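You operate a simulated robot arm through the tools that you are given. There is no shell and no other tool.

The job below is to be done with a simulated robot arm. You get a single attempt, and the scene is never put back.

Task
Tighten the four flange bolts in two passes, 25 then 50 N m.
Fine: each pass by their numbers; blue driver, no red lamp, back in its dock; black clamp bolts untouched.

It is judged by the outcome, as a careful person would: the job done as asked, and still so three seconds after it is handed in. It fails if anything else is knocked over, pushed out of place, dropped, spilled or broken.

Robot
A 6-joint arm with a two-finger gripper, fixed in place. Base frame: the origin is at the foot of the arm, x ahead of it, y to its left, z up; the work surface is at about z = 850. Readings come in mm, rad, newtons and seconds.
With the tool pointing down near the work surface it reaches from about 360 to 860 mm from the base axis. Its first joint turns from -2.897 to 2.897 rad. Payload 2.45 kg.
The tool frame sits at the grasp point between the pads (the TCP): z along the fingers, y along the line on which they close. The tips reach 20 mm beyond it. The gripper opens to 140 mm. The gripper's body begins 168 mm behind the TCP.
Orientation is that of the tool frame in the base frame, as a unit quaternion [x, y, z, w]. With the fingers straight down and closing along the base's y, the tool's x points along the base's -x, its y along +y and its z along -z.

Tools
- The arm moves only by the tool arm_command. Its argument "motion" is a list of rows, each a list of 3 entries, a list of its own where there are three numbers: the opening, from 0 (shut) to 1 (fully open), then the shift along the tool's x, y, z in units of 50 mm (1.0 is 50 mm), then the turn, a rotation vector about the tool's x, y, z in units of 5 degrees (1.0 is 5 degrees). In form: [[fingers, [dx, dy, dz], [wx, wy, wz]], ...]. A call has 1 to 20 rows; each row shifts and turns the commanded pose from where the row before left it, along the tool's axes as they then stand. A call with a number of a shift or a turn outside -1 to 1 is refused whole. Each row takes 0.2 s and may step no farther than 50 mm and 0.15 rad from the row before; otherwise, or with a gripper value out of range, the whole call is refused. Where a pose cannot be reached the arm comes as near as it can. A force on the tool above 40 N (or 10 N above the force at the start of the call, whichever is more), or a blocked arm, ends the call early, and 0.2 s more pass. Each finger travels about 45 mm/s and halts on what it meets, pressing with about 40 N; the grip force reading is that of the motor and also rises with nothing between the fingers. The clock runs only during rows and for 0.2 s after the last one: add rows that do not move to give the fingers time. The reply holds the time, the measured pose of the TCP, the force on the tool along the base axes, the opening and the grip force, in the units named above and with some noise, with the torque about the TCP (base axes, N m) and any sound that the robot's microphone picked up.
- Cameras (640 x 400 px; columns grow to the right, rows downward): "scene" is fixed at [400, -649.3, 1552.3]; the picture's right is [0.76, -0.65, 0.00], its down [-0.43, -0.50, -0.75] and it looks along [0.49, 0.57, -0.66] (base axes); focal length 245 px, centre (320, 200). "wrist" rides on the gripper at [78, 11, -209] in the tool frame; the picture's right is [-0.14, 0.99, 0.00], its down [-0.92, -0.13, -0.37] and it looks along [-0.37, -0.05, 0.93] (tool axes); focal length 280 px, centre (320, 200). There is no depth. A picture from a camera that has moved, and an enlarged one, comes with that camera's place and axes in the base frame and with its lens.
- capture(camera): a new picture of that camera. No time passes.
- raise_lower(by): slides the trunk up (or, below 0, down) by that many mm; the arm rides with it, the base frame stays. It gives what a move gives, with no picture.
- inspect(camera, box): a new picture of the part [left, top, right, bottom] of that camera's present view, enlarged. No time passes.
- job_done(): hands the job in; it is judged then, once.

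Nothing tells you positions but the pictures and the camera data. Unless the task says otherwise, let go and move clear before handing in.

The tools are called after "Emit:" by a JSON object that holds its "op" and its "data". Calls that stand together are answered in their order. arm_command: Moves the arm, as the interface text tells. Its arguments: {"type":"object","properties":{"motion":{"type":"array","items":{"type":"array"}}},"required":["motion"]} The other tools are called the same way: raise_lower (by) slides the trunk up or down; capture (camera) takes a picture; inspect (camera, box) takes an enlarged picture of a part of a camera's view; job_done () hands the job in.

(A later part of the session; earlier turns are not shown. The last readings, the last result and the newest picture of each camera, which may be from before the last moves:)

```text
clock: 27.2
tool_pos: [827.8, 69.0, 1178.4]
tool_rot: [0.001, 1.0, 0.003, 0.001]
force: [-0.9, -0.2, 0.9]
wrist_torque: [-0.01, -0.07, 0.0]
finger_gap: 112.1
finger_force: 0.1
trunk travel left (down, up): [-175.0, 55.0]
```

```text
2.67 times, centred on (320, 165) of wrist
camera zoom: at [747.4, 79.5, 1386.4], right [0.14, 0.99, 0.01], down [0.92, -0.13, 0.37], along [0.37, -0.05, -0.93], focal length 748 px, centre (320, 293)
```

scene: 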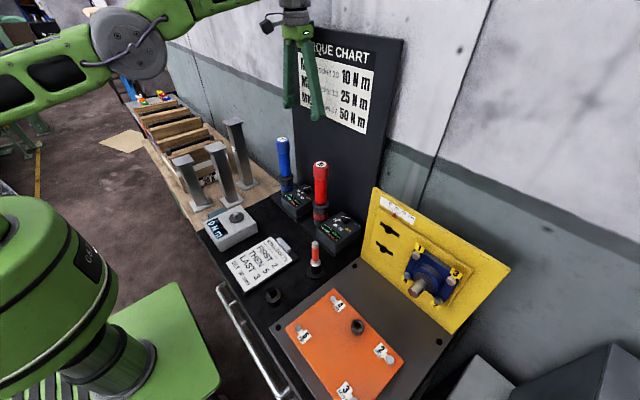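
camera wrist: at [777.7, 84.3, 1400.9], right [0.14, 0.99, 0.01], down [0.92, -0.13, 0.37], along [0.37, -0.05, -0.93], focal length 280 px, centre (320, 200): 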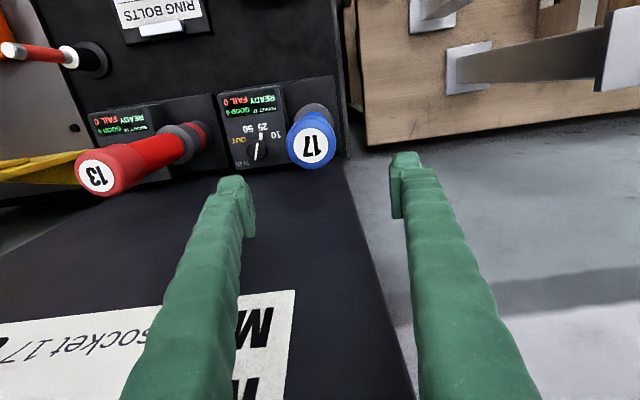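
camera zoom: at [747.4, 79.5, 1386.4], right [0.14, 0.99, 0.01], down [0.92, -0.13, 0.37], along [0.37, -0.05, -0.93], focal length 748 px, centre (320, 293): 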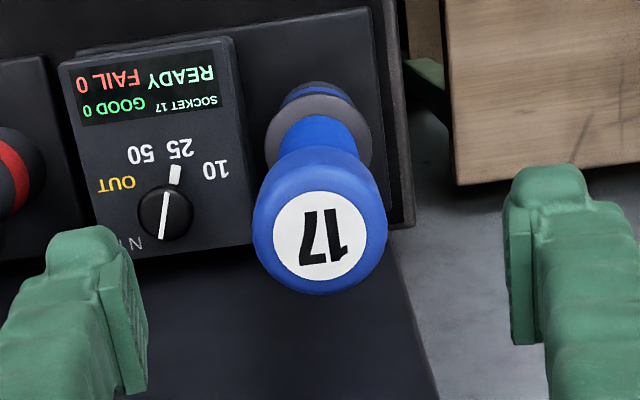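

Emit:
{"op": "arm_command", "data": {"motion": [[0.8, [-0.04, 0, 0.82], [0, 0, 0]], [0.8, [0, 0, 0.82], [0, 0, 0]], [0.8, [0, 0, 0.82], [0, 0, 0]], [0.8, [0, 0, 0.8], [0, 0, 0]], [0.8, [0, 0, 0], [0, 0, 0]]]}}

Emit:
{"op": "capture", "data": {"camera": "wrist"}}

Emit:
{"op": "inspect", "data": {"camera": "scene", "box": [240, 100, 340, 220]}}

```text
clock: 28.4
tool_pos: [830.1, 72.8, 1013.7]
tool_rot: [0.001, 1.0, 0.003, 0.002]
force: [0.3, 0.5, 0.0]
wrist_torque: [-0.01, -0.03, -0.01]
finger_gap: 111.8
finger_force: 0.1
trunk travel left (down, up): [-175.0, 55.0]
```

```text
taken
camera wrist: at [749.9, 82.3, 1223.1], right [0.14, 0.99, 0.01], down [0.92, -0.13, 0.37], along [0.37, -0.05, -0.93], focal length 280 px, centre (320, 200)
```

wrist: 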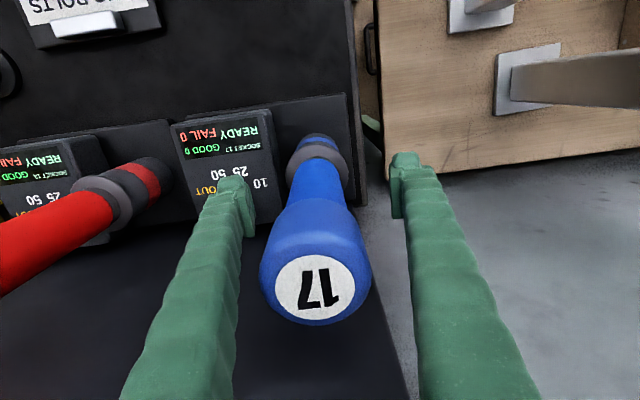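

```text
3.33 times, centred on (290, 160) of scene
camera zoom: at [400.0, -649.3, 1552.3], right [0.76, -0.65, 0.0], down [-0.43, -0.5, -0.75], along [0.49, 0.57, -0.66], focal length 817 px, centre (420, 333)
```

zoom: 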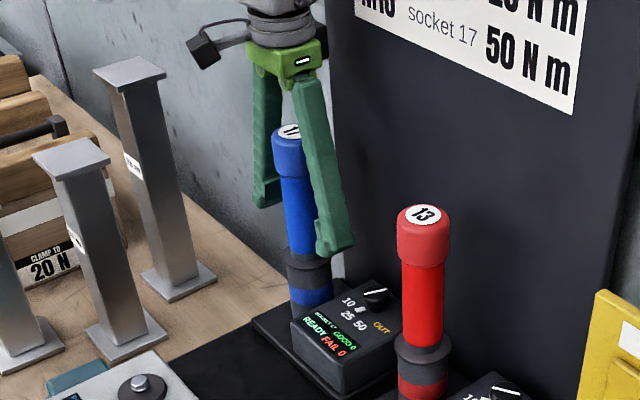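

Emit:
{"op": "arm_command", "data": {"motion": [[0.8, [-0.01, -0.08, 0], [0, 0, 0]], [0.2, [0, 0, 0], [0, 0, 0]], [0.2, [0, 0, 0], [0, 0, 0]], [0.2, [0, 0, 0], [0, 0, 0]], [0.2, [0, 0, 0], [0, 0, 0]], [0.2, [0, 0, 0], [0, 0, 0]], [0.2, [0, 0, 0], [0, 0, 0]], [0.2, [0, 0, 0], [0, 0, 0]]]}}

Emit:
{"op": "capture", "data": {"camera": "wrist"}}

Emit:
{"op": "inspect", "data": {"camera": "scene", "box": [240, 100, 340, 220]}}

```text
clock: 30.2
tool_pos: [831.6, 67.4, 1014.0]
tool_rot: [0.0, 1.0, 0.003, 0.002]
force: [1.1, 6.3, 2.4]
wrist_torque: [0.1, -0.03, 0.0]
finger_gap: 40.8
finger_force: 40.1
trunk travel left (down, up): [-175.0, 55.0]
```

```text
taken
camera wrist: at [751.0, 78.0, 1223.5], right [0.14, 0.99, 0.01], down [0.92, -0.13, 0.37], along [0.37, -0.05, -0.93], focal length 280 px, centre (320, 200)
```

wrist: 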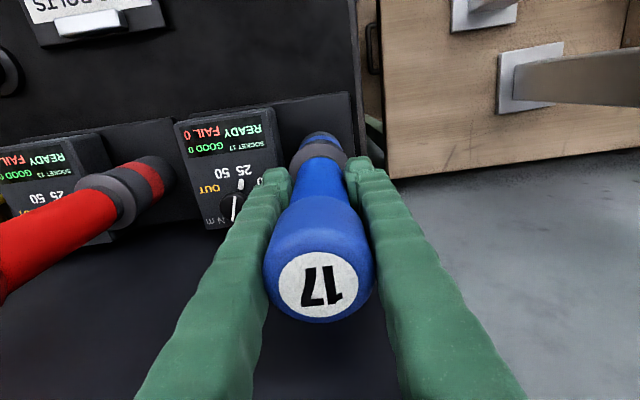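

```text
3.33 times, centred on (290, 160) of scene
camera zoom: at [400.0, -649.3, 1552.3], right [0.76, -0.65, 0.0], down [-0.43, -0.5, -0.75], along [0.49, 0.57, -0.66], focal length 817 px, centre (420, 333)
```

zoom: 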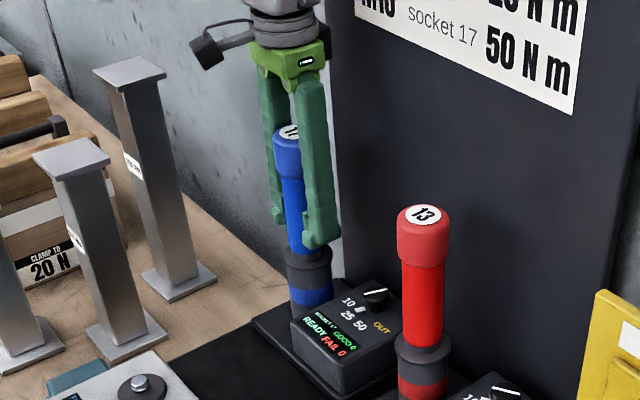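

Emit:
{"op": "arm_command", "data": {"motion": [[0.2, [0, 0.01, -0.2], [0, 0, 0]], [0.2, [0, 0, -0.4], [0, 0, 0]], [0.2, [0, 0, -0.5], [0, 0, 0]], [0.2, [0, 0, -0.5], [0, 0, 0]], [0.2, [0, 0, -0.5], [0, 0, 0]], [0.2, [0, 0, -0.5], [0, 0, 0]]]}}

Emit:
{"op": "inspect", "data": {"camera": "scene", "box": [240, 80, 340, 220]}}

Emit:
{"op": "capture", "data": {"camera": "wrist"}}

```text
clock: 31.6
tool_pos: [831.3, 66.3, 1143.3]
tool_rot: [0.001, 1.0, 0.002, 0.0]
force: [-0.9, -0.5, -8.4]
wrist_torque: [-0.03, -0.05, 0.02]
finger_gap: 40.6
finger_force: 40.2
trunk travel left (down, up): [-175.0, 55.0]
```

```text
2.86 times, centred on (290, 150) of scene
camera zoom: at [400.0, -649.3, 1552.3], right [0.76, -0.65, 0.0], down [-0.43, -0.5, -0.75], along [0.49, 0.57, -0.66], focal length 700 px, centre (406, 343)
```

zoom: 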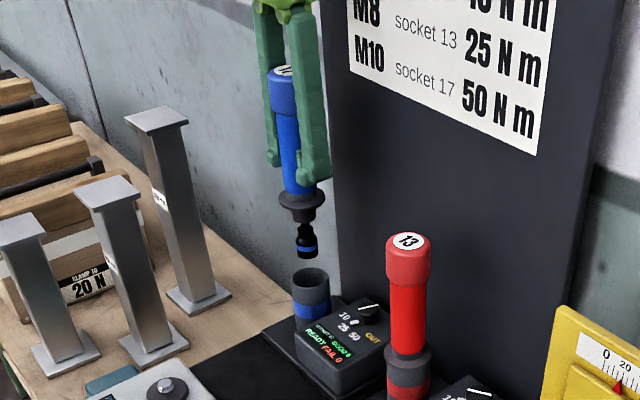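

```text
taken
camera wrist: at [751.1, 75.0, 1352.2], right [0.14, 0.99, 0.01], down [0.92, -0.13, 0.37], along [0.37, -0.05, -0.93], focal length 280 px, centre (320, 200)
```

wrist: 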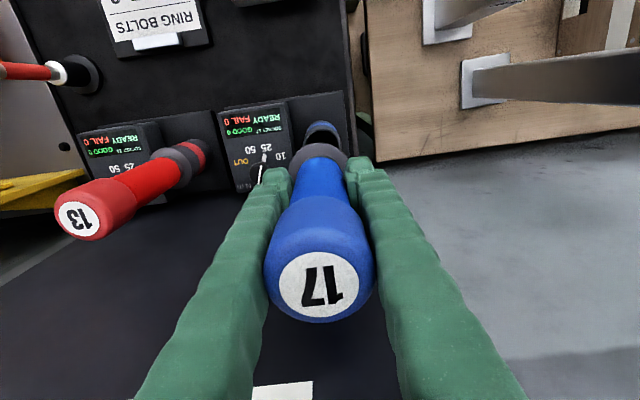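

Emit:
{"op": "inspect", "data": {"camera": "wrist", "box": [200, 80, 380, 200]}}

Emit:
{"op": "inspect", "data": {"camera": "scene", "box": [265, 110, 325, 210]}}

```text
3.33 times, centred on (290, 140) of wrist
camera zoom: at [751.1, 75.0, 1352.2], right [0.14, 0.99, 0.01], down [0.92, -0.13, 0.37], along [0.37, -0.05, -0.93], focal length 935 px, centre (420, 400)
```

zoom: 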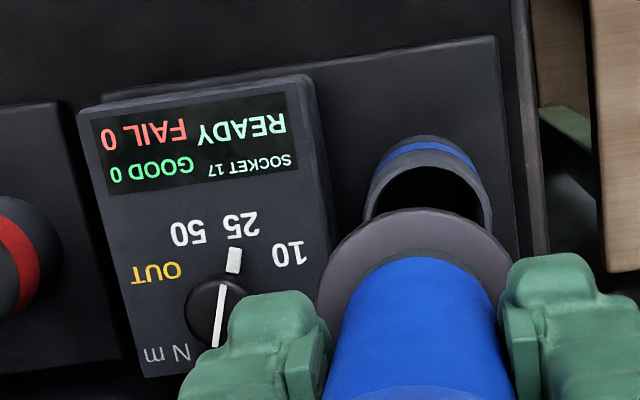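

```text
4.00 times, centred on (295, 160) of scene
camera zoom: at [400.0, -649.3, 1552.3], right [0.76, -0.65, 0.0], down [-0.43, -0.5, -0.75], along [0.49, 0.57, -0.66], focal length 981 px, centre (420, 360)
```

zoom: 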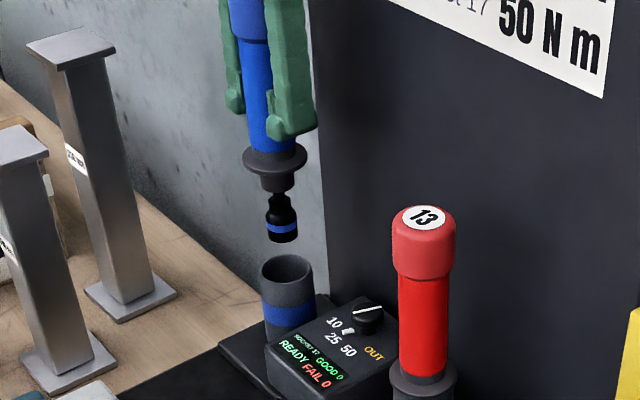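

The blue driver is out of its dock. The socket tip is about 151 mm beyond the TCP and the pointer is on 25. I'll retreat, swing toward the flange and tilt the tool until the driver points along +x.

Emit:
{"op": "arm_command", "data": {"motion": [[0.2, [0.8, 0, -0.32], [0, 0, 0]], [0.2, [0.8, 0, -0.32], [0, 0, 0]], [0.2, [0.8, 0, -0.32], [0, 0, 0]], [0.2, [0.8, 0, -0.32], [0, 0, 0]], [0.2, [0.8, 0, -0.32], [0, 0, 0]], [0.2, [0.8, 0, -0.32], [0, 0, 0]], [0.2, [0, -0.9, 0], [0, 0, 0]], [0.2, [0, -0.9, 0], [0, 0, 0]], [0.2, [0, -0.9, 0], [0, 0, 0]], [0.2, [0, -0.9, 0], [0, 0, 0]], [0.2, [0, -0.9, 0], [0, 0, 0]], [0.2, [0, -0.9, 0], [0, 0, 0]], [0.2, [0, -0.9, 0], [0, 0, 0]], [0.2, [0, -0.9, 0], [0, 0, 0]], [0.2, [0, -0.9, 0], [0, 0, 0]], [0.2, [0, -0.9, 0], [0, 0, 0]]]}}

Emit:
{"op": "capture", "data": {"camera": "wrist"}}

Emit:
{"op": "capture", "data": {"camera": "scene"}}

```text
clock: 35.0
tool_pos: [591.9, -385.2, 1234.0]
tool_rot: [0.0, 1.0, 0.004, 0.001]
force: [0.2, -1.0, -8.9]
wrist_torque: [0.04, 0.0, -0.01]
finger_gap: 40.9
finger_force: 40.1
trunk travel left (down, up): [-175.0, 55.0]
```

```text
taken
camera wrist: at [512.4, -375.7, 1443.0], right [0.14, 0.99, 0.01], down [0.92, -0.13, 0.37], along [0.37, -0.04, -0.93], focal length 280 px, centre (320, 200)
```

wrist: 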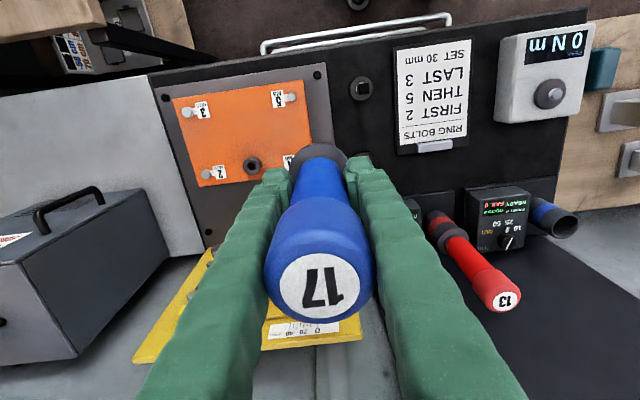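

```text
taken
```

scene: 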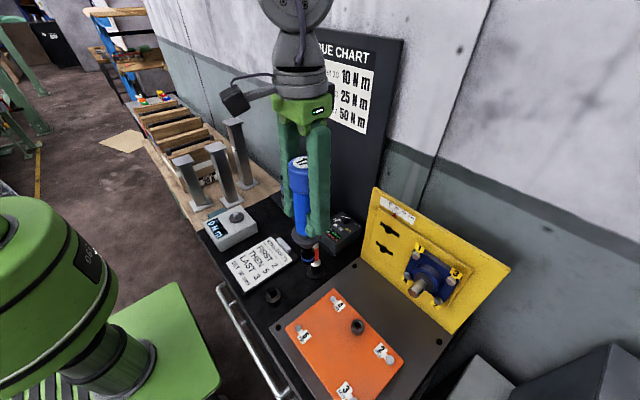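

Emit:
{"op": "arm_command", "data": {"motion": [[0.2, [0, 0, 0], [0, -1, 0]], [0.2, [0, 0, 0], [0, -1, 0]], [0.2, [0, 0, 0], [0, -1, 0]], [0.2, [0, 0, 0], [0, -1, 0]], [0.2, [0, 0, 0], [0, -1, 0]], [0.2, [0, 0, 0], [0, -1, 0]], [0.2, [0, 0, 0], [0, -1, 0]], [0.2, [0, 0, 0], [0, -1, 0]], [0.2, [0, 0, 0], [0, -1, 0]], [0.2, [0, 0, 0], [0, -1, 0]], [0.2, [0, 0, 0], [0, -1, 0]], [0.2, [0, 0, 0], [0, -1, 0]], [0.2, [0, 0, 0], [0, -1, 0]], [0.2, [0, 0, 0], [0, -1, 0]], [0.2, [0, 0, 0], [0, -1, 0]], [0.2, [0, 0, 0], [0, -1, 0]], [0.2, [0, 0, 0], [0, -1, 0]], [0.2, [0, 0, 0], [0, -1, 0]]]}}

Emit:
{"op": "capture", "data": {"camera": "wrist"}}

Emit:
{"op": "capture", "data": {"camera": "scene"}}

```text
clock: 38.8
tool_pos: [592.1, -385.8, 1236.6]
tool_rot: [0.003, 0.706, 0.002, 0.708]
force: [0.5, -0.8, -8.2]
wrist_torque: [-0.03, 0.02, -0.03]
finger_gap: 40.6
finger_force: 39.9
trunk travel left (down, up): [-175.0, 55.0]
```

```text
taken
camera wrist: at [382.4, -373.3, 1157.6], right [0.0, 0.99, 0.14], down [-0.37, -0.13, 0.92], along [0.93, -0.05, 0.37], focal length 280 px, centre (320, 200)
```

wrist: 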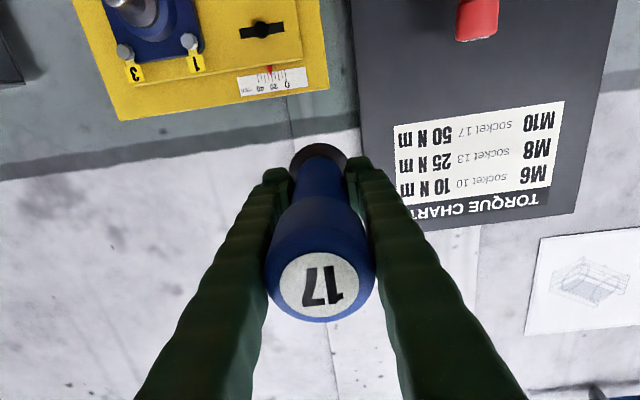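

```text
taken
```

scene: 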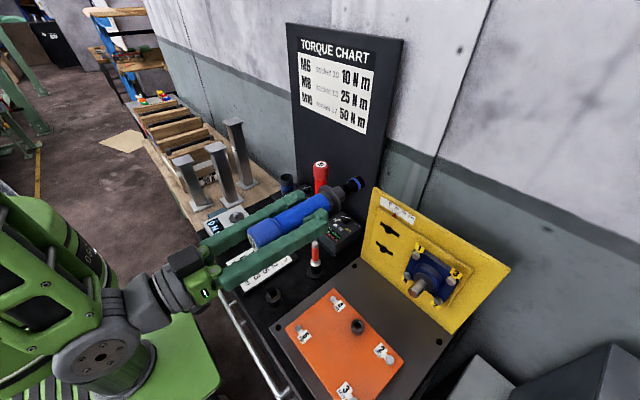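

Emit:
{"op": "inspect", "data": {"camera": "wrist", "box": [60, 0, 340, 130]}}

Emit:
{"op": "inspect", "data": {"camera": "scene", "box": [390, 230, 480, 320]}}

Emit:
{"op": "inspect", "data": {"camera": "scene", "box": [230, 160, 380, 270]}}

```text
2.29 times, centred on (200, 65) of wrist
camera zoom: at [382.4, -373.3, 1157.6], right [0.0, 0.99, 0.14], down [-0.37, -0.13, 0.92], along [0.93, -0.05, 0.37], focal length 641 px, centre (594, 509)
```

zoom: 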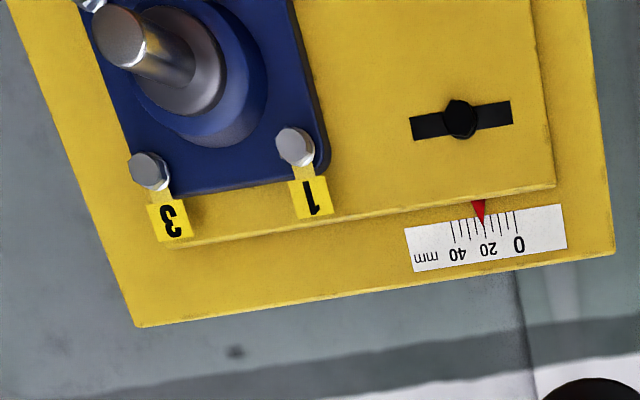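

```text
4.44 times, centred on (435, 275) of scene
camera zoom: at [400.0, -649.3, 1552.3], right [0.76, -0.65, 0.0], down [-0.43, -0.5, -0.75], along [0.49, 0.57, -0.66], focal length 1090 px, centre (-191, -133)
```

zoom: 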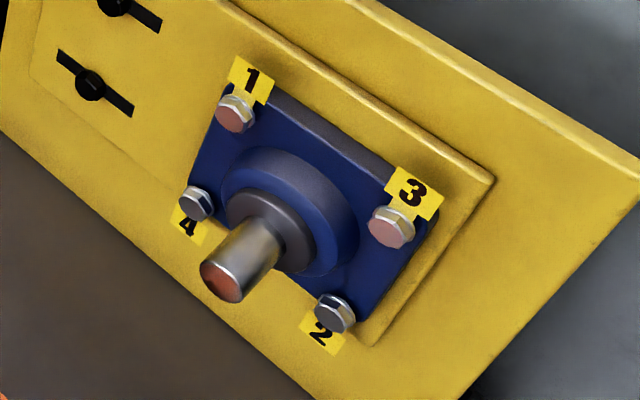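

```text
3.64 times, centred on (305, 215) of scene
camera zoom: at [400.0, -649.3, 1552.3], right [0.76, -0.65, 0.0], down [-0.43, -0.5, -0.75], along [0.49, 0.57, -0.66], focal length 891 px, centre (374, 146)
```

zoom: 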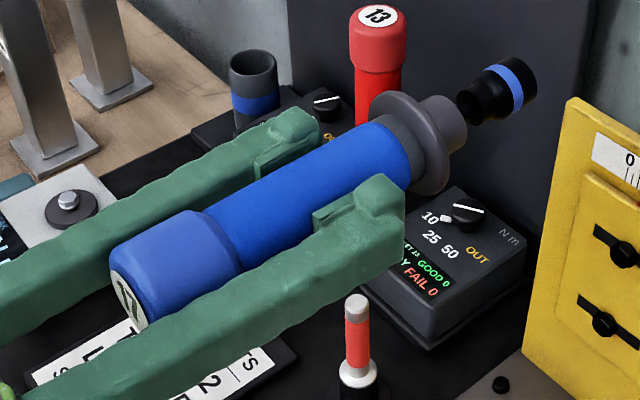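

Emit:
{"op": "arm_command", "data": {"motion": [[0.2, [0.628, -0.592, -0.068], [0, 0, 0]], [0.2, [0.628, -0.592, -0.068], [0, 0, 0]], [0.2, [0.628, -0.592, -0.068], [0, 0, 0]], [0.2, [0.628, -0.592, -0.068], [0, 0, 0]], [0.2, [0.628, -0.592, -0.068], [0, 0, 0]], [0.2, [0, 0, 0], [0, 0, 0]]]}}

Emit:
{"op": "capture", "data": {"camera": "wrist"}}

Emit:
{"op": "inspect", "data": {"camera": "wrist", "box": [220, 50, 420, 190]}}

Emit:
{"op": "capture", "data": {"camera": "scene"}}

Emit:
{"op": "inspect", "data": {"camera": "scene", "box": [340, 210, 480, 330]}}

```text
clock: 40.2
tool_pos: [573.7, -532.6, 1076.7]
tool_rot: [0.002, 0.707, 0.002, 0.707]
force: [-0.7, -0.4, -8.1]
wrist_torque: [0.01, -0.02, 0.04]
finger_gap: 40.4
finger_force: 40.0
trunk travel left (down, up): [-175.0, 55.0]
```

```text
taken
camera wrist: at [363.4, -522.1, 998.8], right [0.0, 0.99, 0.14], down [-0.37, -0.13, 0.92], along [0.93, -0.05, 0.37], focal length 280 px, centre (320, 200)
```

wrist: 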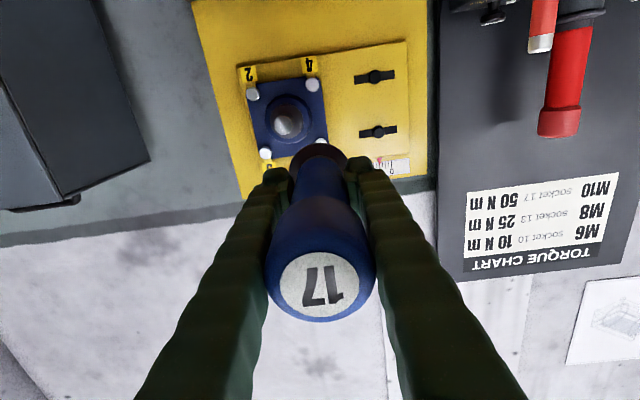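

```text
2.86 times, centred on (320, 120) of wrist
camera zoom: at [363.4, -522.1, 998.8], right [0.0, 0.99, 0.14], down [-0.37, -0.13, 0.92], along [0.93, -0.05, 0.37], focal length 801 px, centre (320, 429)
```

zoom: 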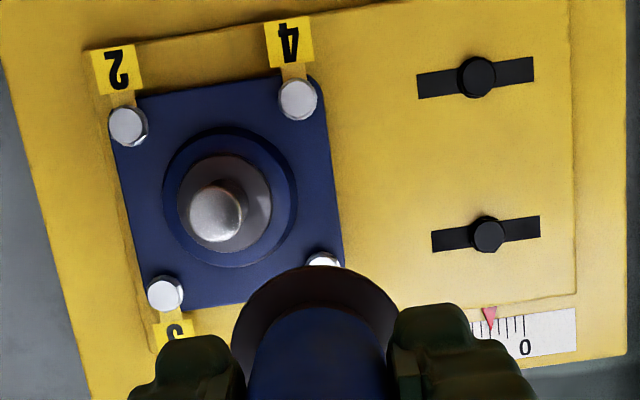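

```text
taken
```

scene: 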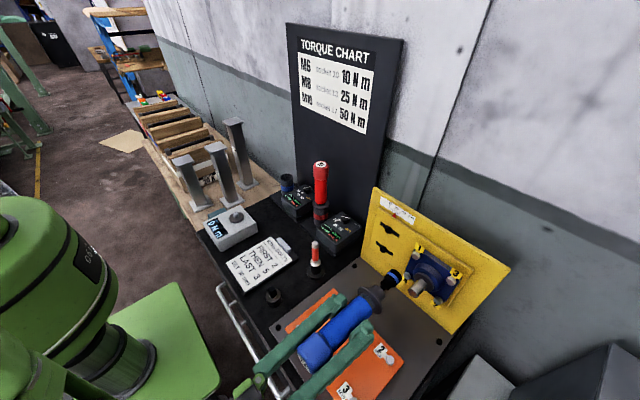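

```text
3.33 times, centred on (410, 270) of scene
camera zoom: at [400.0, -649.3, 1552.3], right [0.76, -0.65, 0.0], down [-0.43, -0.5, -0.75], along [0.49, 0.57, -0.66], focal length 817 px, centre (20, -33)
```

zoom: 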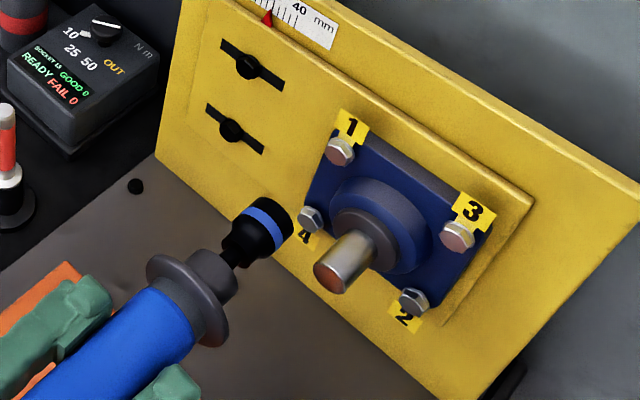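

Emit:
{"op": "inspect", "data": {"camera": "scene", "box": [290, 255, 430, 385]}}

Emit:
{"op": "inspect", "data": {"camera": "scene", "box": [370, 250, 430, 310]}}

```text
3.08 times, centred on (360, 320) of scene
camera zoom: at [400.0, -649.3, 1552.3], right [0.76, -0.65, 0.0], down [-0.43, -0.5, -0.75], along [0.49, 0.57, -0.66], focal length 754 px, centre (197, -169)
```

zoom: 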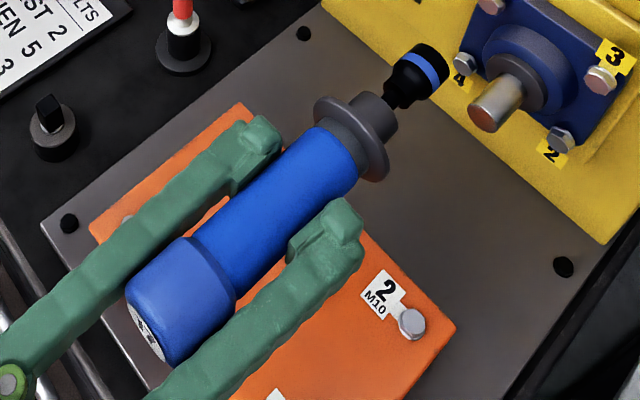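

```text
6.67 times, centred on (400, 280) of scene
camera zoom: at [400.0, -649.3, 1552.3], right [0.76, -0.65, 0.0], down [-0.43, -0.5, -0.75], along [0.49, 0.57, -0.66], focal length 1634 px, centre (-213, -333)
```

zoom: 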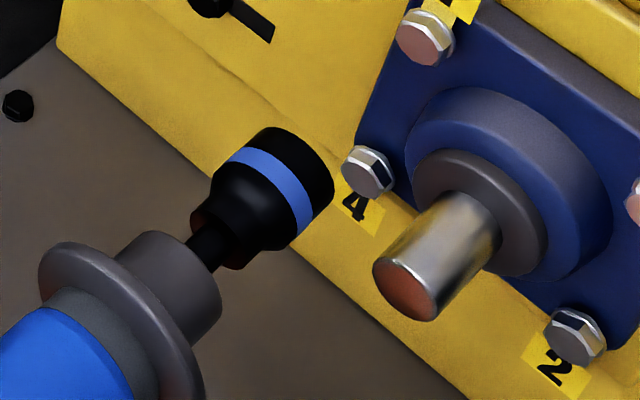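

Emit:
{"op": "arm_command", "data": {"motion": [[0.2, [-0.025, 0, 0.5], [0, 0, 0]], [0.2, [-0.025, 0, 0.5], [0, 0, 0]], [0.2, [0, 0, 0], [0, 0, 0]]]}}

Emit:
{"op": "inspect", "data": {"camera": "scene", "box": [380, 230, 450, 300]}}

Emit:
{"op": "inspect", "data": {"camera": "wrist", "box": [220, 50, 420, 190]}}

```text
clock: 41.0
tool_pos: [626.0, -533.6, 1079.6]
tool_rot: [0.003, 0.707, 0.002, 0.708]
force: [-0.1, 0.6, -7.9]
wrist_torque: [0.05, 0.01, 0.01]
finger_gap: 40.6
finger_force: 40.0
trunk travel left (down, up): [-175.0, 55.0]
```

```text
5.71 times, centred on (415, 265) of scene
camera zoom: at [400.0, -649.3, 1552.3], right [0.76, -0.65, 0.0], down [-0.43, -0.5, -0.75], along [0.49, 0.57, -0.66], focal length 1401 px, centre (-223, -171)
```

zoom: 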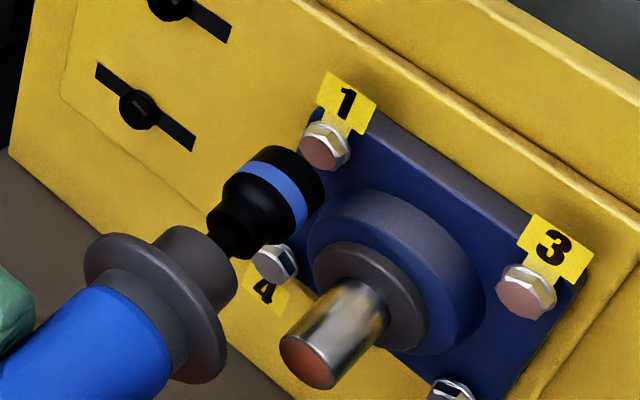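

```text
2.86 times, centred on (320, 120) of wrist
camera zoom: at [414.9, -520.9, 1001.5], right [0.0, 0.99, 0.14], down [-0.37, -0.13, 0.92], along [0.93, -0.05, 0.37], focal length 801 px, centre (320, 429)
```

zoom: 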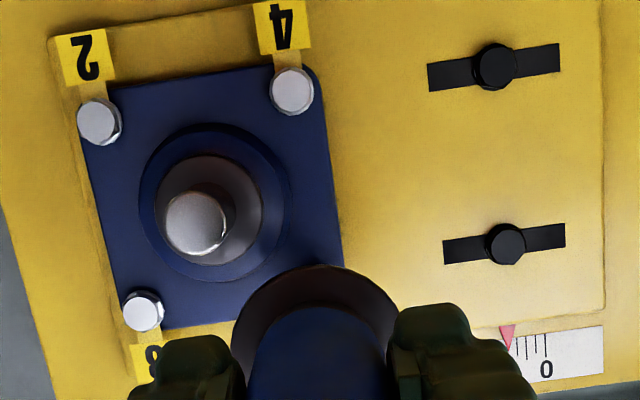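

Emit:
{"op": "arm_command", "data": {"motion": [[0.2, [0, 0, 0.1], [0, 0, 0]], [0.2, [0, 0, 0.1], [0, 0, 0]], [0.2, [0, 0, 0.1], [0, 0, 0]], [0.2, [0, 0, 0], [0, 0, 0]]]}}

Emit:
{"op": "inspect", "data": {"camera": "scene", "box": [390, 235, 440, 285]}}

```text
clock: 42.0
tool_pos: [639.2, -532.3, 1079.8]
tool_rot: [0.002, 0.707, 0.002, 0.708]
force: [0.0, 0.4, -8.0]
wrist_torque: [-0.02, -0.01, -0.02]
finger_gap: 40.7
finger_force: 40.4
trunk travel left (down, up): [-175.0, 55.0]
```

```text
8.00 times, centred on (415, 260) of scene
camera zoom: at [400.0, -649.3, 1552.3], right [0.76, -0.65, 0.0], down [-0.43, -0.5, -0.75], along [0.49, 0.57, -0.66], focal length 1961 px, centre (-440, -280)
```

zoom: 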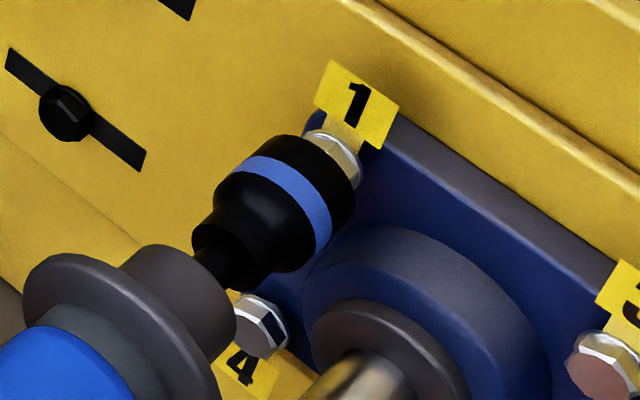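

Emit:
{"op": "arm_command", "data": {"motion": [[0.2, [0, 0, 0.05], [0, 0, 0]], [0.2, [0, 0, 0.05], [0, 0, 0]], [0.2, [0, 0, 0.05], [0, 0, 0]], [0.2, [0, 0, 0.05], [0, 0, 0]], [0.2, [0, 0, 0], [0, 0, 0]]]}}

Emit:
{"op": "inspect", "data": {"camera": "scene", "box": [390, 235, 440, 285]}}

```text
clock: 43.2
tool_pos: [651.2, -533.0, 1080.0]
tool_rot: [0.003, 0.707, 0.003, 0.707]
force: [-0.6, -0.3, -9.0]
wrist_torque: [0.02, 0.16, 0.0]
finger_gap: 40.8
finger_force: 39.9
trunk travel left (down, up): [-175.0, 55.0]
```

```text
8.00 times, centred on (415, 260) of scene
camera zoom: at [400.0, -649.3, 1552.3], right [0.76, -0.65, 0.0], down [-0.43, -0.5, -0.75], along [0.49, 0.57, -0.66], focal length 1961 px, centre (-440, -280)
```

zoom: 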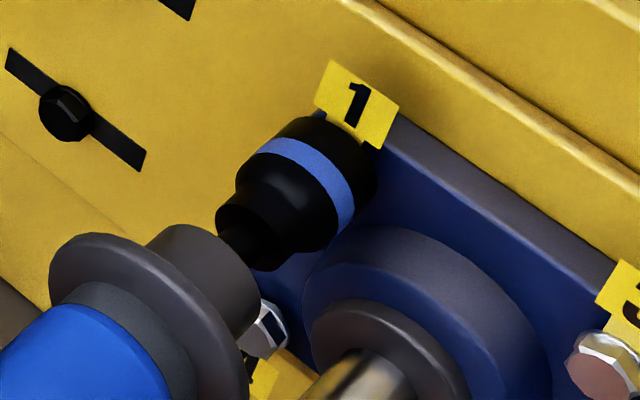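

Emit:
{"op": "arm_command", "data": {"motion": [[0.2, [0, 0, 0.04], [0, 0, 0]], [0.2, [0, 0, 0.04], [0, 0, 0]], [0.2, [0, 0, 0], [0, 0, 0]]]}}

Emit:
{"op": "inspect", "data": {"camera": "scene", "box": [390, 235, 440, 285]}}

Emit:
{"op": "inspect", "data": {"camera": "scene", "box": [265, 170, 325, 225]}}

```text
clock: 44.0
tool_pos: [653.8, -532.5, 1080.6]
tool_rot: [0.002, 0.707, 0.002, 0.707]
force: [-7.1, 0.0, -11.3]
wrist_torque: [0.01, 0.42, -0.03]
finger_gap: 40.5
finger_force: 40.0
trunk travel left (down, up): [-175.0, 55.0]
```

```text
8.00 times, centred on (415, 260) of scene
camera zoom: at [400.0, -649.3, 1552.3], right [0.76, -0.65, 0.0], down [-0.43, -0.5, -0.75], along [0.49, 0.57, -0.66], focal length 1961 px, centre (-440, -280)
```

zoom: 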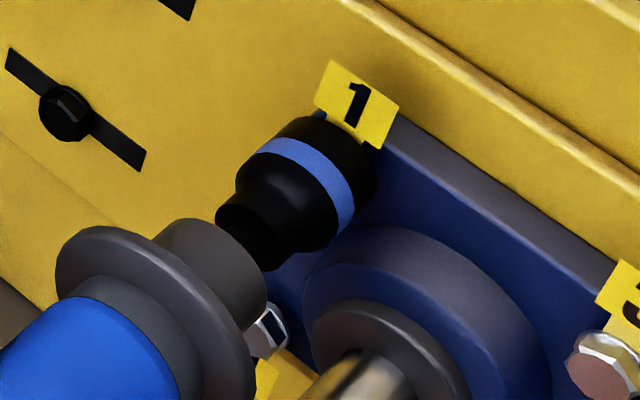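

```text
7.27 times, centred on (295, 198) of scene
camera zoom: at [400.0, -649.3, 1552.3], right [0.76, -0.65, 0.0], down [-0.43, -0.5, -0.75], along [0.49, 0.57, -0.66], focal length 1783 px, centre (502, 218)
```

zoom: 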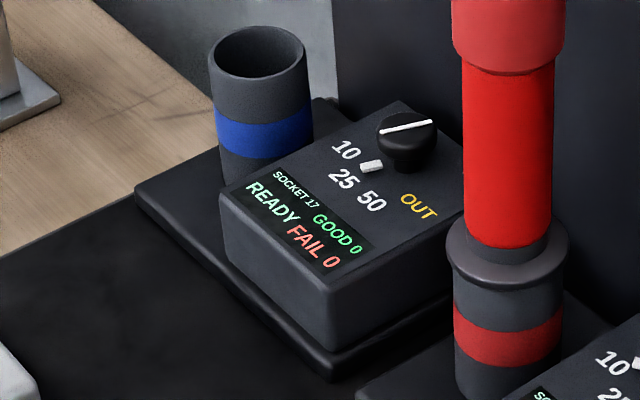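

Emit:
{"op": "arm_command", "data": {"motion": [[0.2, [0.02, 0, 0.02], [0, 0, 0]], [0.2, [0, 0, 0.04], [0, 0, 0]], [0.2, [0, 0, 0], [0, 0, 0]]]}}

Emit:
{"op": "inspect", "data": {"camera": "scene", "box": [390, 235, 440, 285]}}

Emit:
{"op": "inspect", "data": {"camera": "scene", "box": [265, 170, 325, 225]}}

```text
clock: 44.8
tool_pos: [656.9, -531.6, 1080.0]
tool_rot: [0.002, 0.706, 0.002, 0.708]
force: [-8.0, -0.4, -9.0]
wrist_torque: [-0.03, 0.17, -0.14]
finger_gap: 40.4
finger_force: 40.6
trunk travel left (down, up): [-175.0, 55.0]
```

```text
8.00 times, centred on (415, 260) of scene
camera zoom: at [400.0, -649.3, 1552.3], right [0.76, -0.65, 0.0], down [-0.43, -0.5, -0.75], along [0.49, 0.57, -0.66], focal length 1961 px, centre (-440, -280)
```

zoom: 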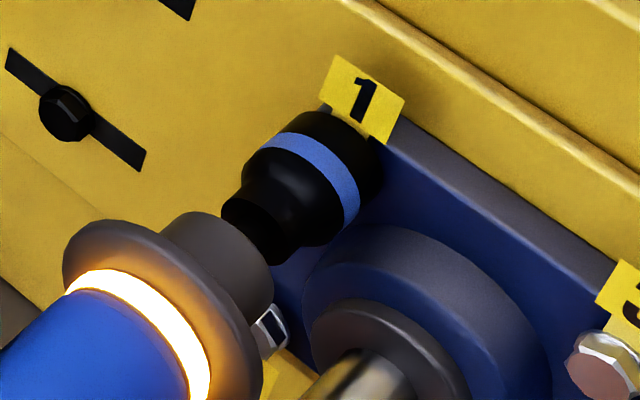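

```text
7.27 times, centred on (295, 198) of scene
camera zoom: at [400.0, -649.3, 1552.3], right [0.76, -0.65, 0.0], down [-0.43, -0.5, -0.75], along [0.49, 0.57, -0.66], focal length 1783 px, centre (502, 218)
```

zoom: 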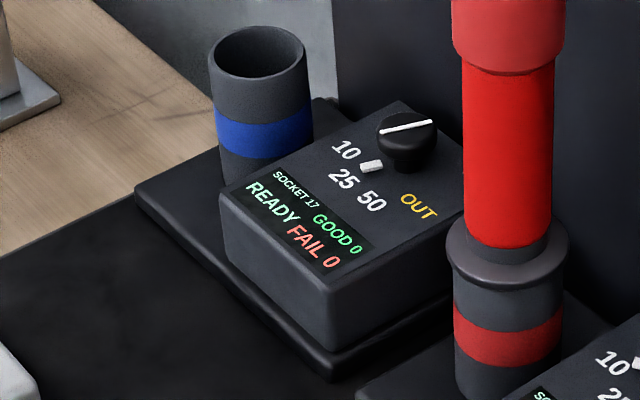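

The lamp ring on the driver has lit amber, so it is running on bolt 1. I'll hold it steady in short waits and watch the lamp.

Emit:
{"op": "arm_command", "data": {"motion": [[0.2, [0, 0, 0], [0, 0, 0]], [0.2, [0, 0, 0], [0, 0, 0]]]}}

Emit:
{"op": "inspect", "data": {"camera": "scene", "box": [390, 235, 440, 285]}}

Emit:
{"op": "inspect", "data": {"camera": "scene", "box": [265, 170, 325, 225]}}

```text
clock: 45.4
tool_pos: [656.1, -531.6, 1080.2]
tool_rot: [0.003, 0.706, 0.001, 0.708]
force: [-5.6, -1.6, -9.2]
wrist_torque: [0.02, 0.06, -0.19]
finger_gap: 40.9
finger_force: 40.6
trunk travel left (down, up): [-175.0, 55.0]
```

```text
8.00 times, centred on (415, 260) of scene
camera zoom: at [400.0, -649.3, 1552.3], right [0.76, -0.65, 0.0], down [-0.43, -0.5, -0.75], along [0.49, 0.57, -0.66], focal length 1961 px, centre (-440, -280)
```

zoom: 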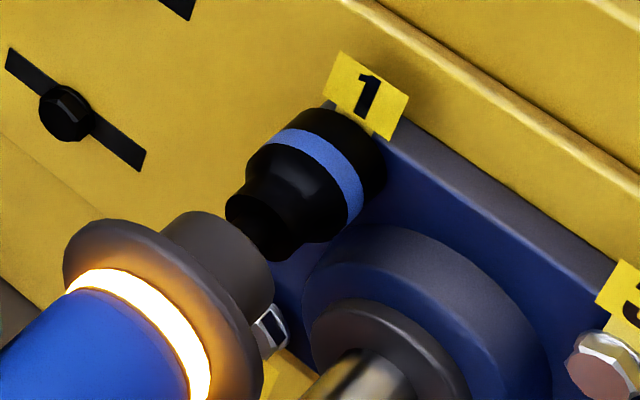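

```text
7.27 times, centred on (295, 198) of scene
camera zoom: at [400.0, -649.3, 1552.3], right [0.76, -0.65, 0.0], down [-0.43, -0.5, -0.75], along [0.49, 0.57, -0.66], focal length 1783 px, centre (502, 218)
```

zoom: 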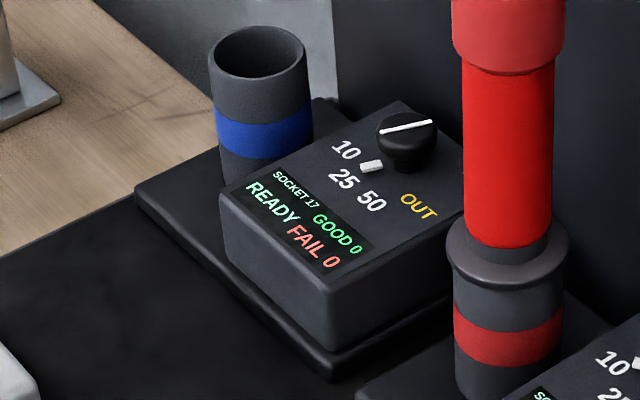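

Emit:
{"op": "arm_command", "data": {"motion": [[0.2, [0, 0, 0.025], [0, 0, 0]], [0.2, [0, 0, 0.012], [0, 0, 0]], [0.2, [0, 0, 0.012], [0, 0, 0]]]}}

Emit:
{"op": "inspect", "data": {"camera": "scene", "box": [390, 235, 440, 285]}}

Emit:
{"op": "inspect", "data": {"camera": "scene", "box": [265, 170, 325, 225]}}

```text
clock: 46.2
tool_pos: [658.6, -532.4, 1081.0]
tool_rot: [0.003, 0.706, 0.001, 0.708]
force: [-7.8, -1.6, -7.0]
wrist_torque: [-0.03, -0.17, -0.24]
finger_gap: 40.7
finger_force: 40.4
trunk travel left (down, up): [-175.0, 55.0]
```

```text
8.00 times, centred on (415, 260) of scene
camera zoom: at [400.0, -649.3, 1552.3], right [0.76, -0.65, 0.0], down [-0.43, -0.5, -0.75], along [0.49, 0.57, -0.66], focal length 1961 px, centre (-440, -280)
```

zoom: 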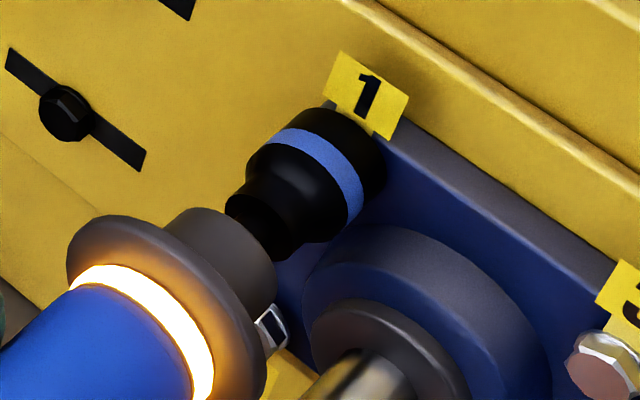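

```text
7.27 times, centred on (295, 198) of scene
camera zoom: at [400.0, -649.3, 1552.3], right [0.76, -0.65, 0.0], down [-0.43, -0.5, -0.75], along [0.49, 0.57, -0.66], focal length 1783 px, centre (502, 218)
```

zoom: 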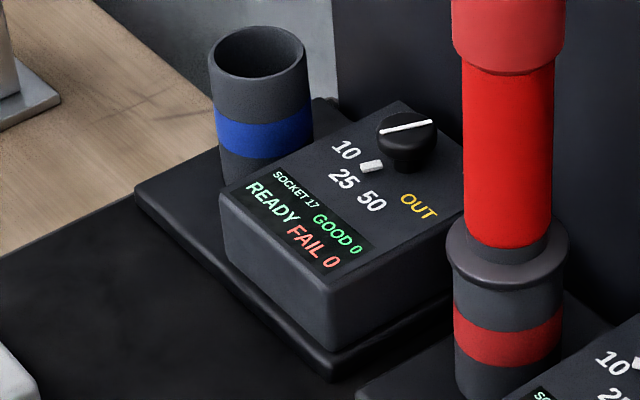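

Emit:
{"op": "arm_command", "data": {"motion": [[0.2, [0, 0, 0], [0, 0, 0]], [0.2, [0, 0, 0], [0, 0, 0]], [0.2, [0, 0, 0], [0, 0, 0]]]}}

Emit:
{"op": "inspect", "data": {"camera": "scene", "box": [390, 235, 440, 285]}}

Emit:
{"op": "inspect", "data": {"camera": "scene", "box": [265, 170, 325, 225]}}

```text
clock: 47.0
tool_pos: [657.5, -531.3, 1079.8]
tool_rot: [0.001, 0.707, 0.002, 0.708]
force: [-7.0, -2.4, -6.0]
wrist_torque: [0.02, -0.21, -0.32]
finger_gap: 40.4
finger_force: 40.3
trunk travel left (down, up): [-175.0, 55.0]
```

```text
8.00 times, centred on (415, 260) of scene
camera zoom: at [400.0, -649.3, 1552.3], right [0.76, -0.65, 0.0], down [-0.43, -0.5, -0.75], along [0.49, 0.57, -0.66], focal length 1961 px, centre (-440, -280)
```

zoom: 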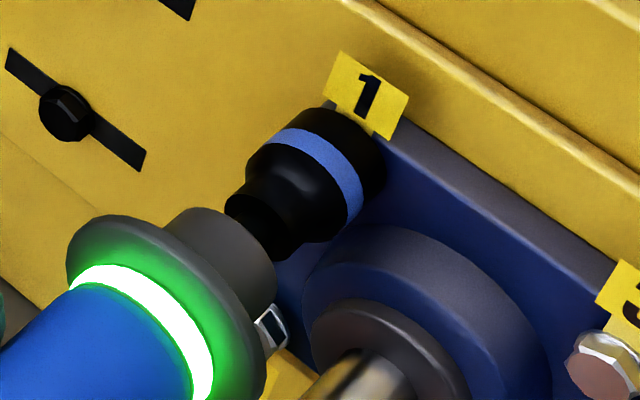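

```text
7.27 times, centred on (295, 198) of scene
camera zoom: at [400.0, -649.3, 1552.3], right [0.76, -0.65, 0.0], down [-0.43, -0.5, -0.75], along [0.49, 0.57, -0.66], focal length 1783 px, centre (502, 218)
```

zoom: 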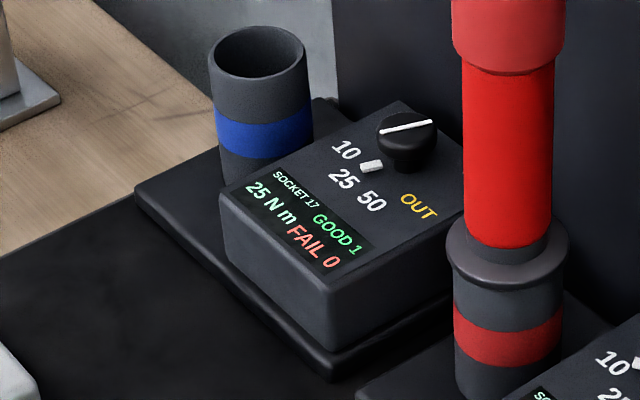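

Bolt 1 is done: green lamp, "25 N m, GOOD 1". I'll back straight out past the stub shaft and move across to bolt 2.

Emit:
{"op": "arm_command", "data": {"motion": [[0.2, [0, 0, -0.2], [0, 0, 0]], [0.2, [0, 0, -0.4], [0, 0, 0]], [0.2, [0, 0, -0.6], [0, 0, 0]], [0.2, [0, 0, -0.7], [0, 0, 0]], [0.2, [0, 0, 0], [0, 0, 0]]]}}

Emit:
{"op": "inspect", "data": {"camera": "scene", "box": [360, 220, 480, 320]}}

Emit:
{"op": "inspect", "data": {"camera": "scene", "box": [265, 170, 325, 225]}}

Emit:
{"op": "inspect", "data": {"camera": "wrist", "box": [220, 50, 420, 190]}}

```text
clock: 48.2
tool_pos: [563.8, -530.5, 1080.0]
tool_rot: [0.002, 0.707, 0.002, 0.708]
force: [-0.5, -1.0, -6.6]
wrist_torque: [0.01, 0.02, 0.0]
finger_gap: 40.6
finger_force: 40.0
trunk travel left (down, up): [-175.0, 55.0]
```

```text
4.00 times, centred on (420, 270) of scene
camera zoom: at [400.0, -649.3, 1552.3], right [0.76, -0.65, 0.0], down [-0.43, -0.5, -0.75], along [0.49, 0.57, -0.66], focal length 981 px, centre (-80, -80)
```

zoom: 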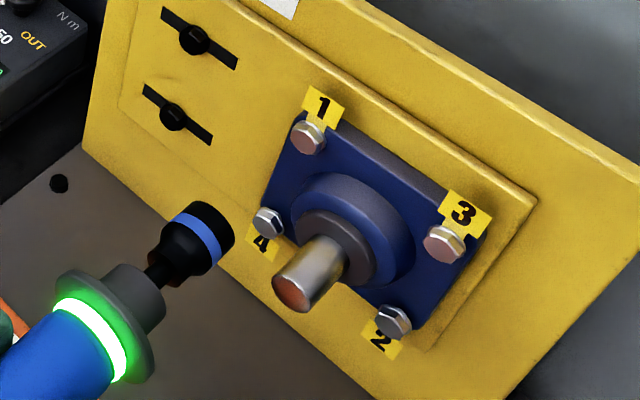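

```text
7.27 times, centred on (295, 198) of scene
camera zoom: at [400.0, -649.3, 1552.3], right [0.76, -0.65, 0.0], down [-0.43, -0.5, -0.75], along [0.49, 0.57, -0.66], focal length 1783 px, centre (502, 218)
```

zoom: 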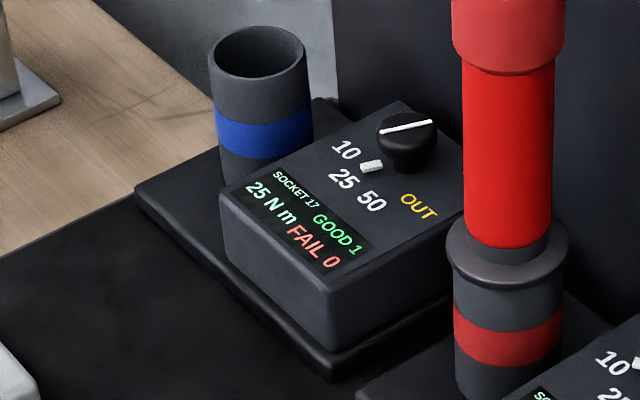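

```text
2.86 times, centred on (320, 120) of wrist
camera zoom: at [353.7, -519.5, 1002.0], right [0.0, 0.99, 0.14], down [-0.37, -0.13, 0.92], along [0.93, -0.05, 0.37], focal length 801 px, centre (320, 429)
```

zoom: 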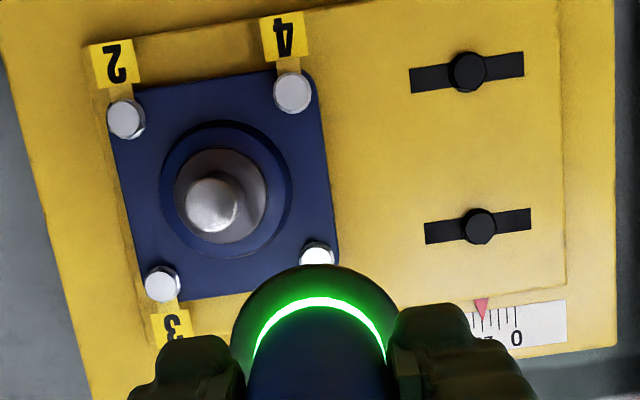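

Emit:
{"op": "arm_command", "data": {"motion": [[0.2, [0, 0, -0.3], [0, 0, 0]], [0.2, [0.573, -0.583, 0], [0, 0, 0]], [0.2, [0.573, -0.583, 0], [0, 0, 0]], [0.2, [0.574, -0.584, 0], [0, 0, 0]], [0.2, [0, 0, 0], [0, 0, 0]]]}}

Emit:
{"op": "capture", "data": {"camera": "scene"}}

Emit:
{"op": "inspect", "data": {"camera": "scene", "box": [380, 240, 480, 340]}}

Emit:
{"op": "inspect", "data": {"camera": "wrist", "box": [220, 50, 420, 190]}}

```text
clock: 49.4
tool_pos: [549.3, -616.2, 993.5]
tool_rot: [0.002, 0.707, 0.003, 0.707]
force: [1.0, -0.3, -8.3]
wrist_torque: [-0.01, 0.01, 0.01]
finger_gap: 40.6
finger_force: 39.9
trunk travel left (down, up): [-175.0, 55.0]
```

```text
taken
```

scene: 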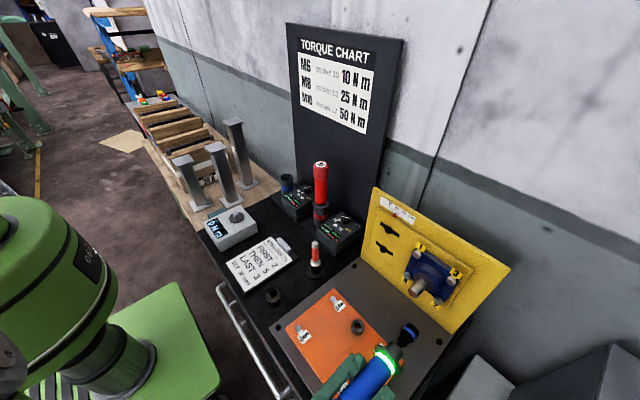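

```text
4.00 times, centred on (430, 290) of scene
camera zoom: at [400.0, -649.3, 1552.3], right [0.76, -0.65, 0.0], down [-0.43, -0.5, -0.75], along [0.49, 0.57, -0.66], focal length 981 px, centre (-120, -160)
```

zoom: 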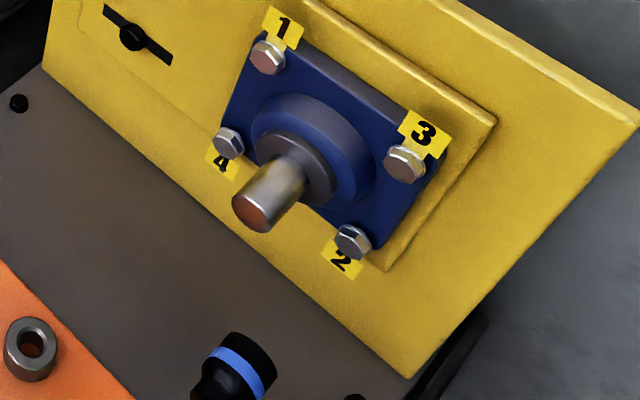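

```text
2.86 times, centred on (320, 120) of wrist
camera zoom: at [338.1, -605.1, 915.5], right [0.0, 0.99, 0.14], down [-0.37, -0.13, 0.92], along [0.93, -0.05, 0.37], focal length 801 px, centre (320, 429)
```

zoom: 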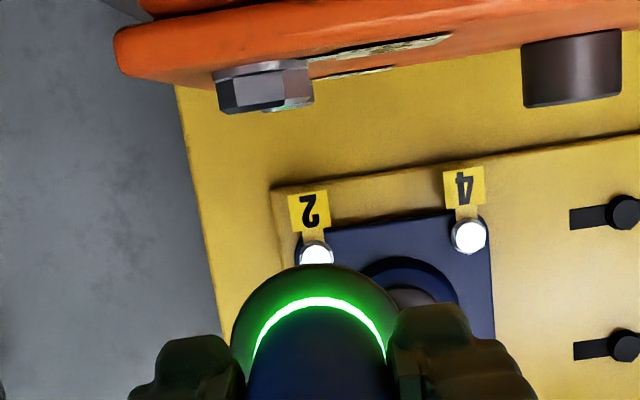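

Emit:
{"op": "arm_command", "data": {"motion": [[0.2, [-0.01, -0.03, 0.5], [0, 0, 0]], [0.2, [0, 0, 0.5], [0, 0, 0]], [0.2, [0, 0, 0.4], [0, 0, 0]], [0.2, [0, 0, 0.3], [0, 0, 0]], [0.2, [0, 0, 0], [0, 0, 0]]]}}

Emit:
{"op": "inspect", "data": {"camera": "scene", "box": [400, 270, 460, 330]}}

Emit:
{"op": "inspect", "data": {"camera": "wrist", "box": [220, 50, 420, 190]}}

Emit:
{"op": "capture", "data": {"camera": "scene"}}

```text
clock: 50.6
tool_pos: [634.9, -619.5, 991.9]
tool_rot: [0.003, 0.707, 0.002, 0.707]
force: [-0.7, 0.1, -8.2]
wrist_torque: [0.0, 0.03, -0.05]
finger_gap: 40.6
finger_force: 40.1
trunk travel left (down, up): [-175.0, 55.0]
```

```text
6.67 times, centred on (430, 300) of scene
camera zoom: at [400.0, -649.3, 1552.3], right [0.76, -0.65, 0.0], down [-0.43, -0.5, -0.75], along [0.49, 0.57, -0.66], focal length 1634 px, centre (-413, -467)
```

zoom: 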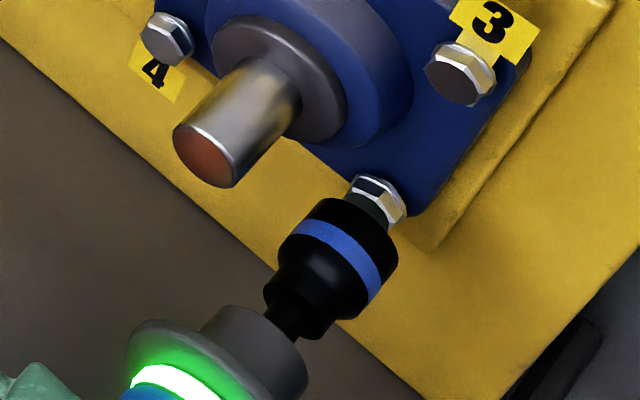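

```text
2.86 times, centred on (320, 120) of wrist
camera zoom: at [423.9, -608.6, 914.9], right [0.0, 0.99, 0.14], down [-0.37, -0.13, 0.92], along [0.93, -0.05, 0.37], focal length 801 px, centre (320, 429)
```

zoom: 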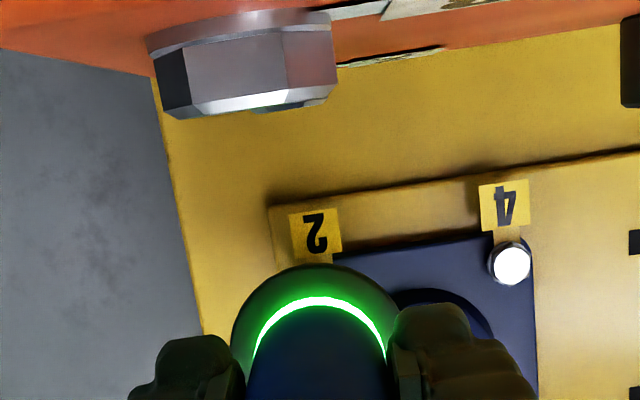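

```text
taken
```

scene: 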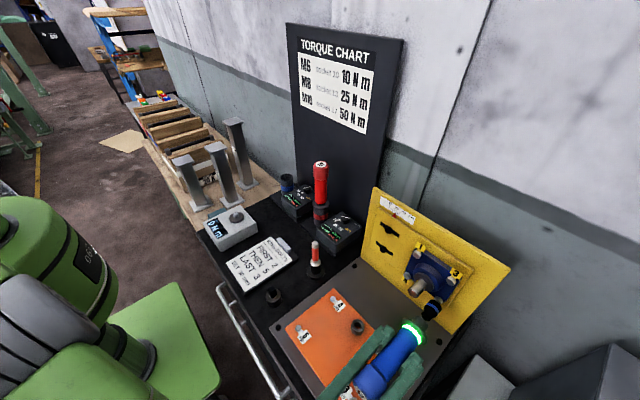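

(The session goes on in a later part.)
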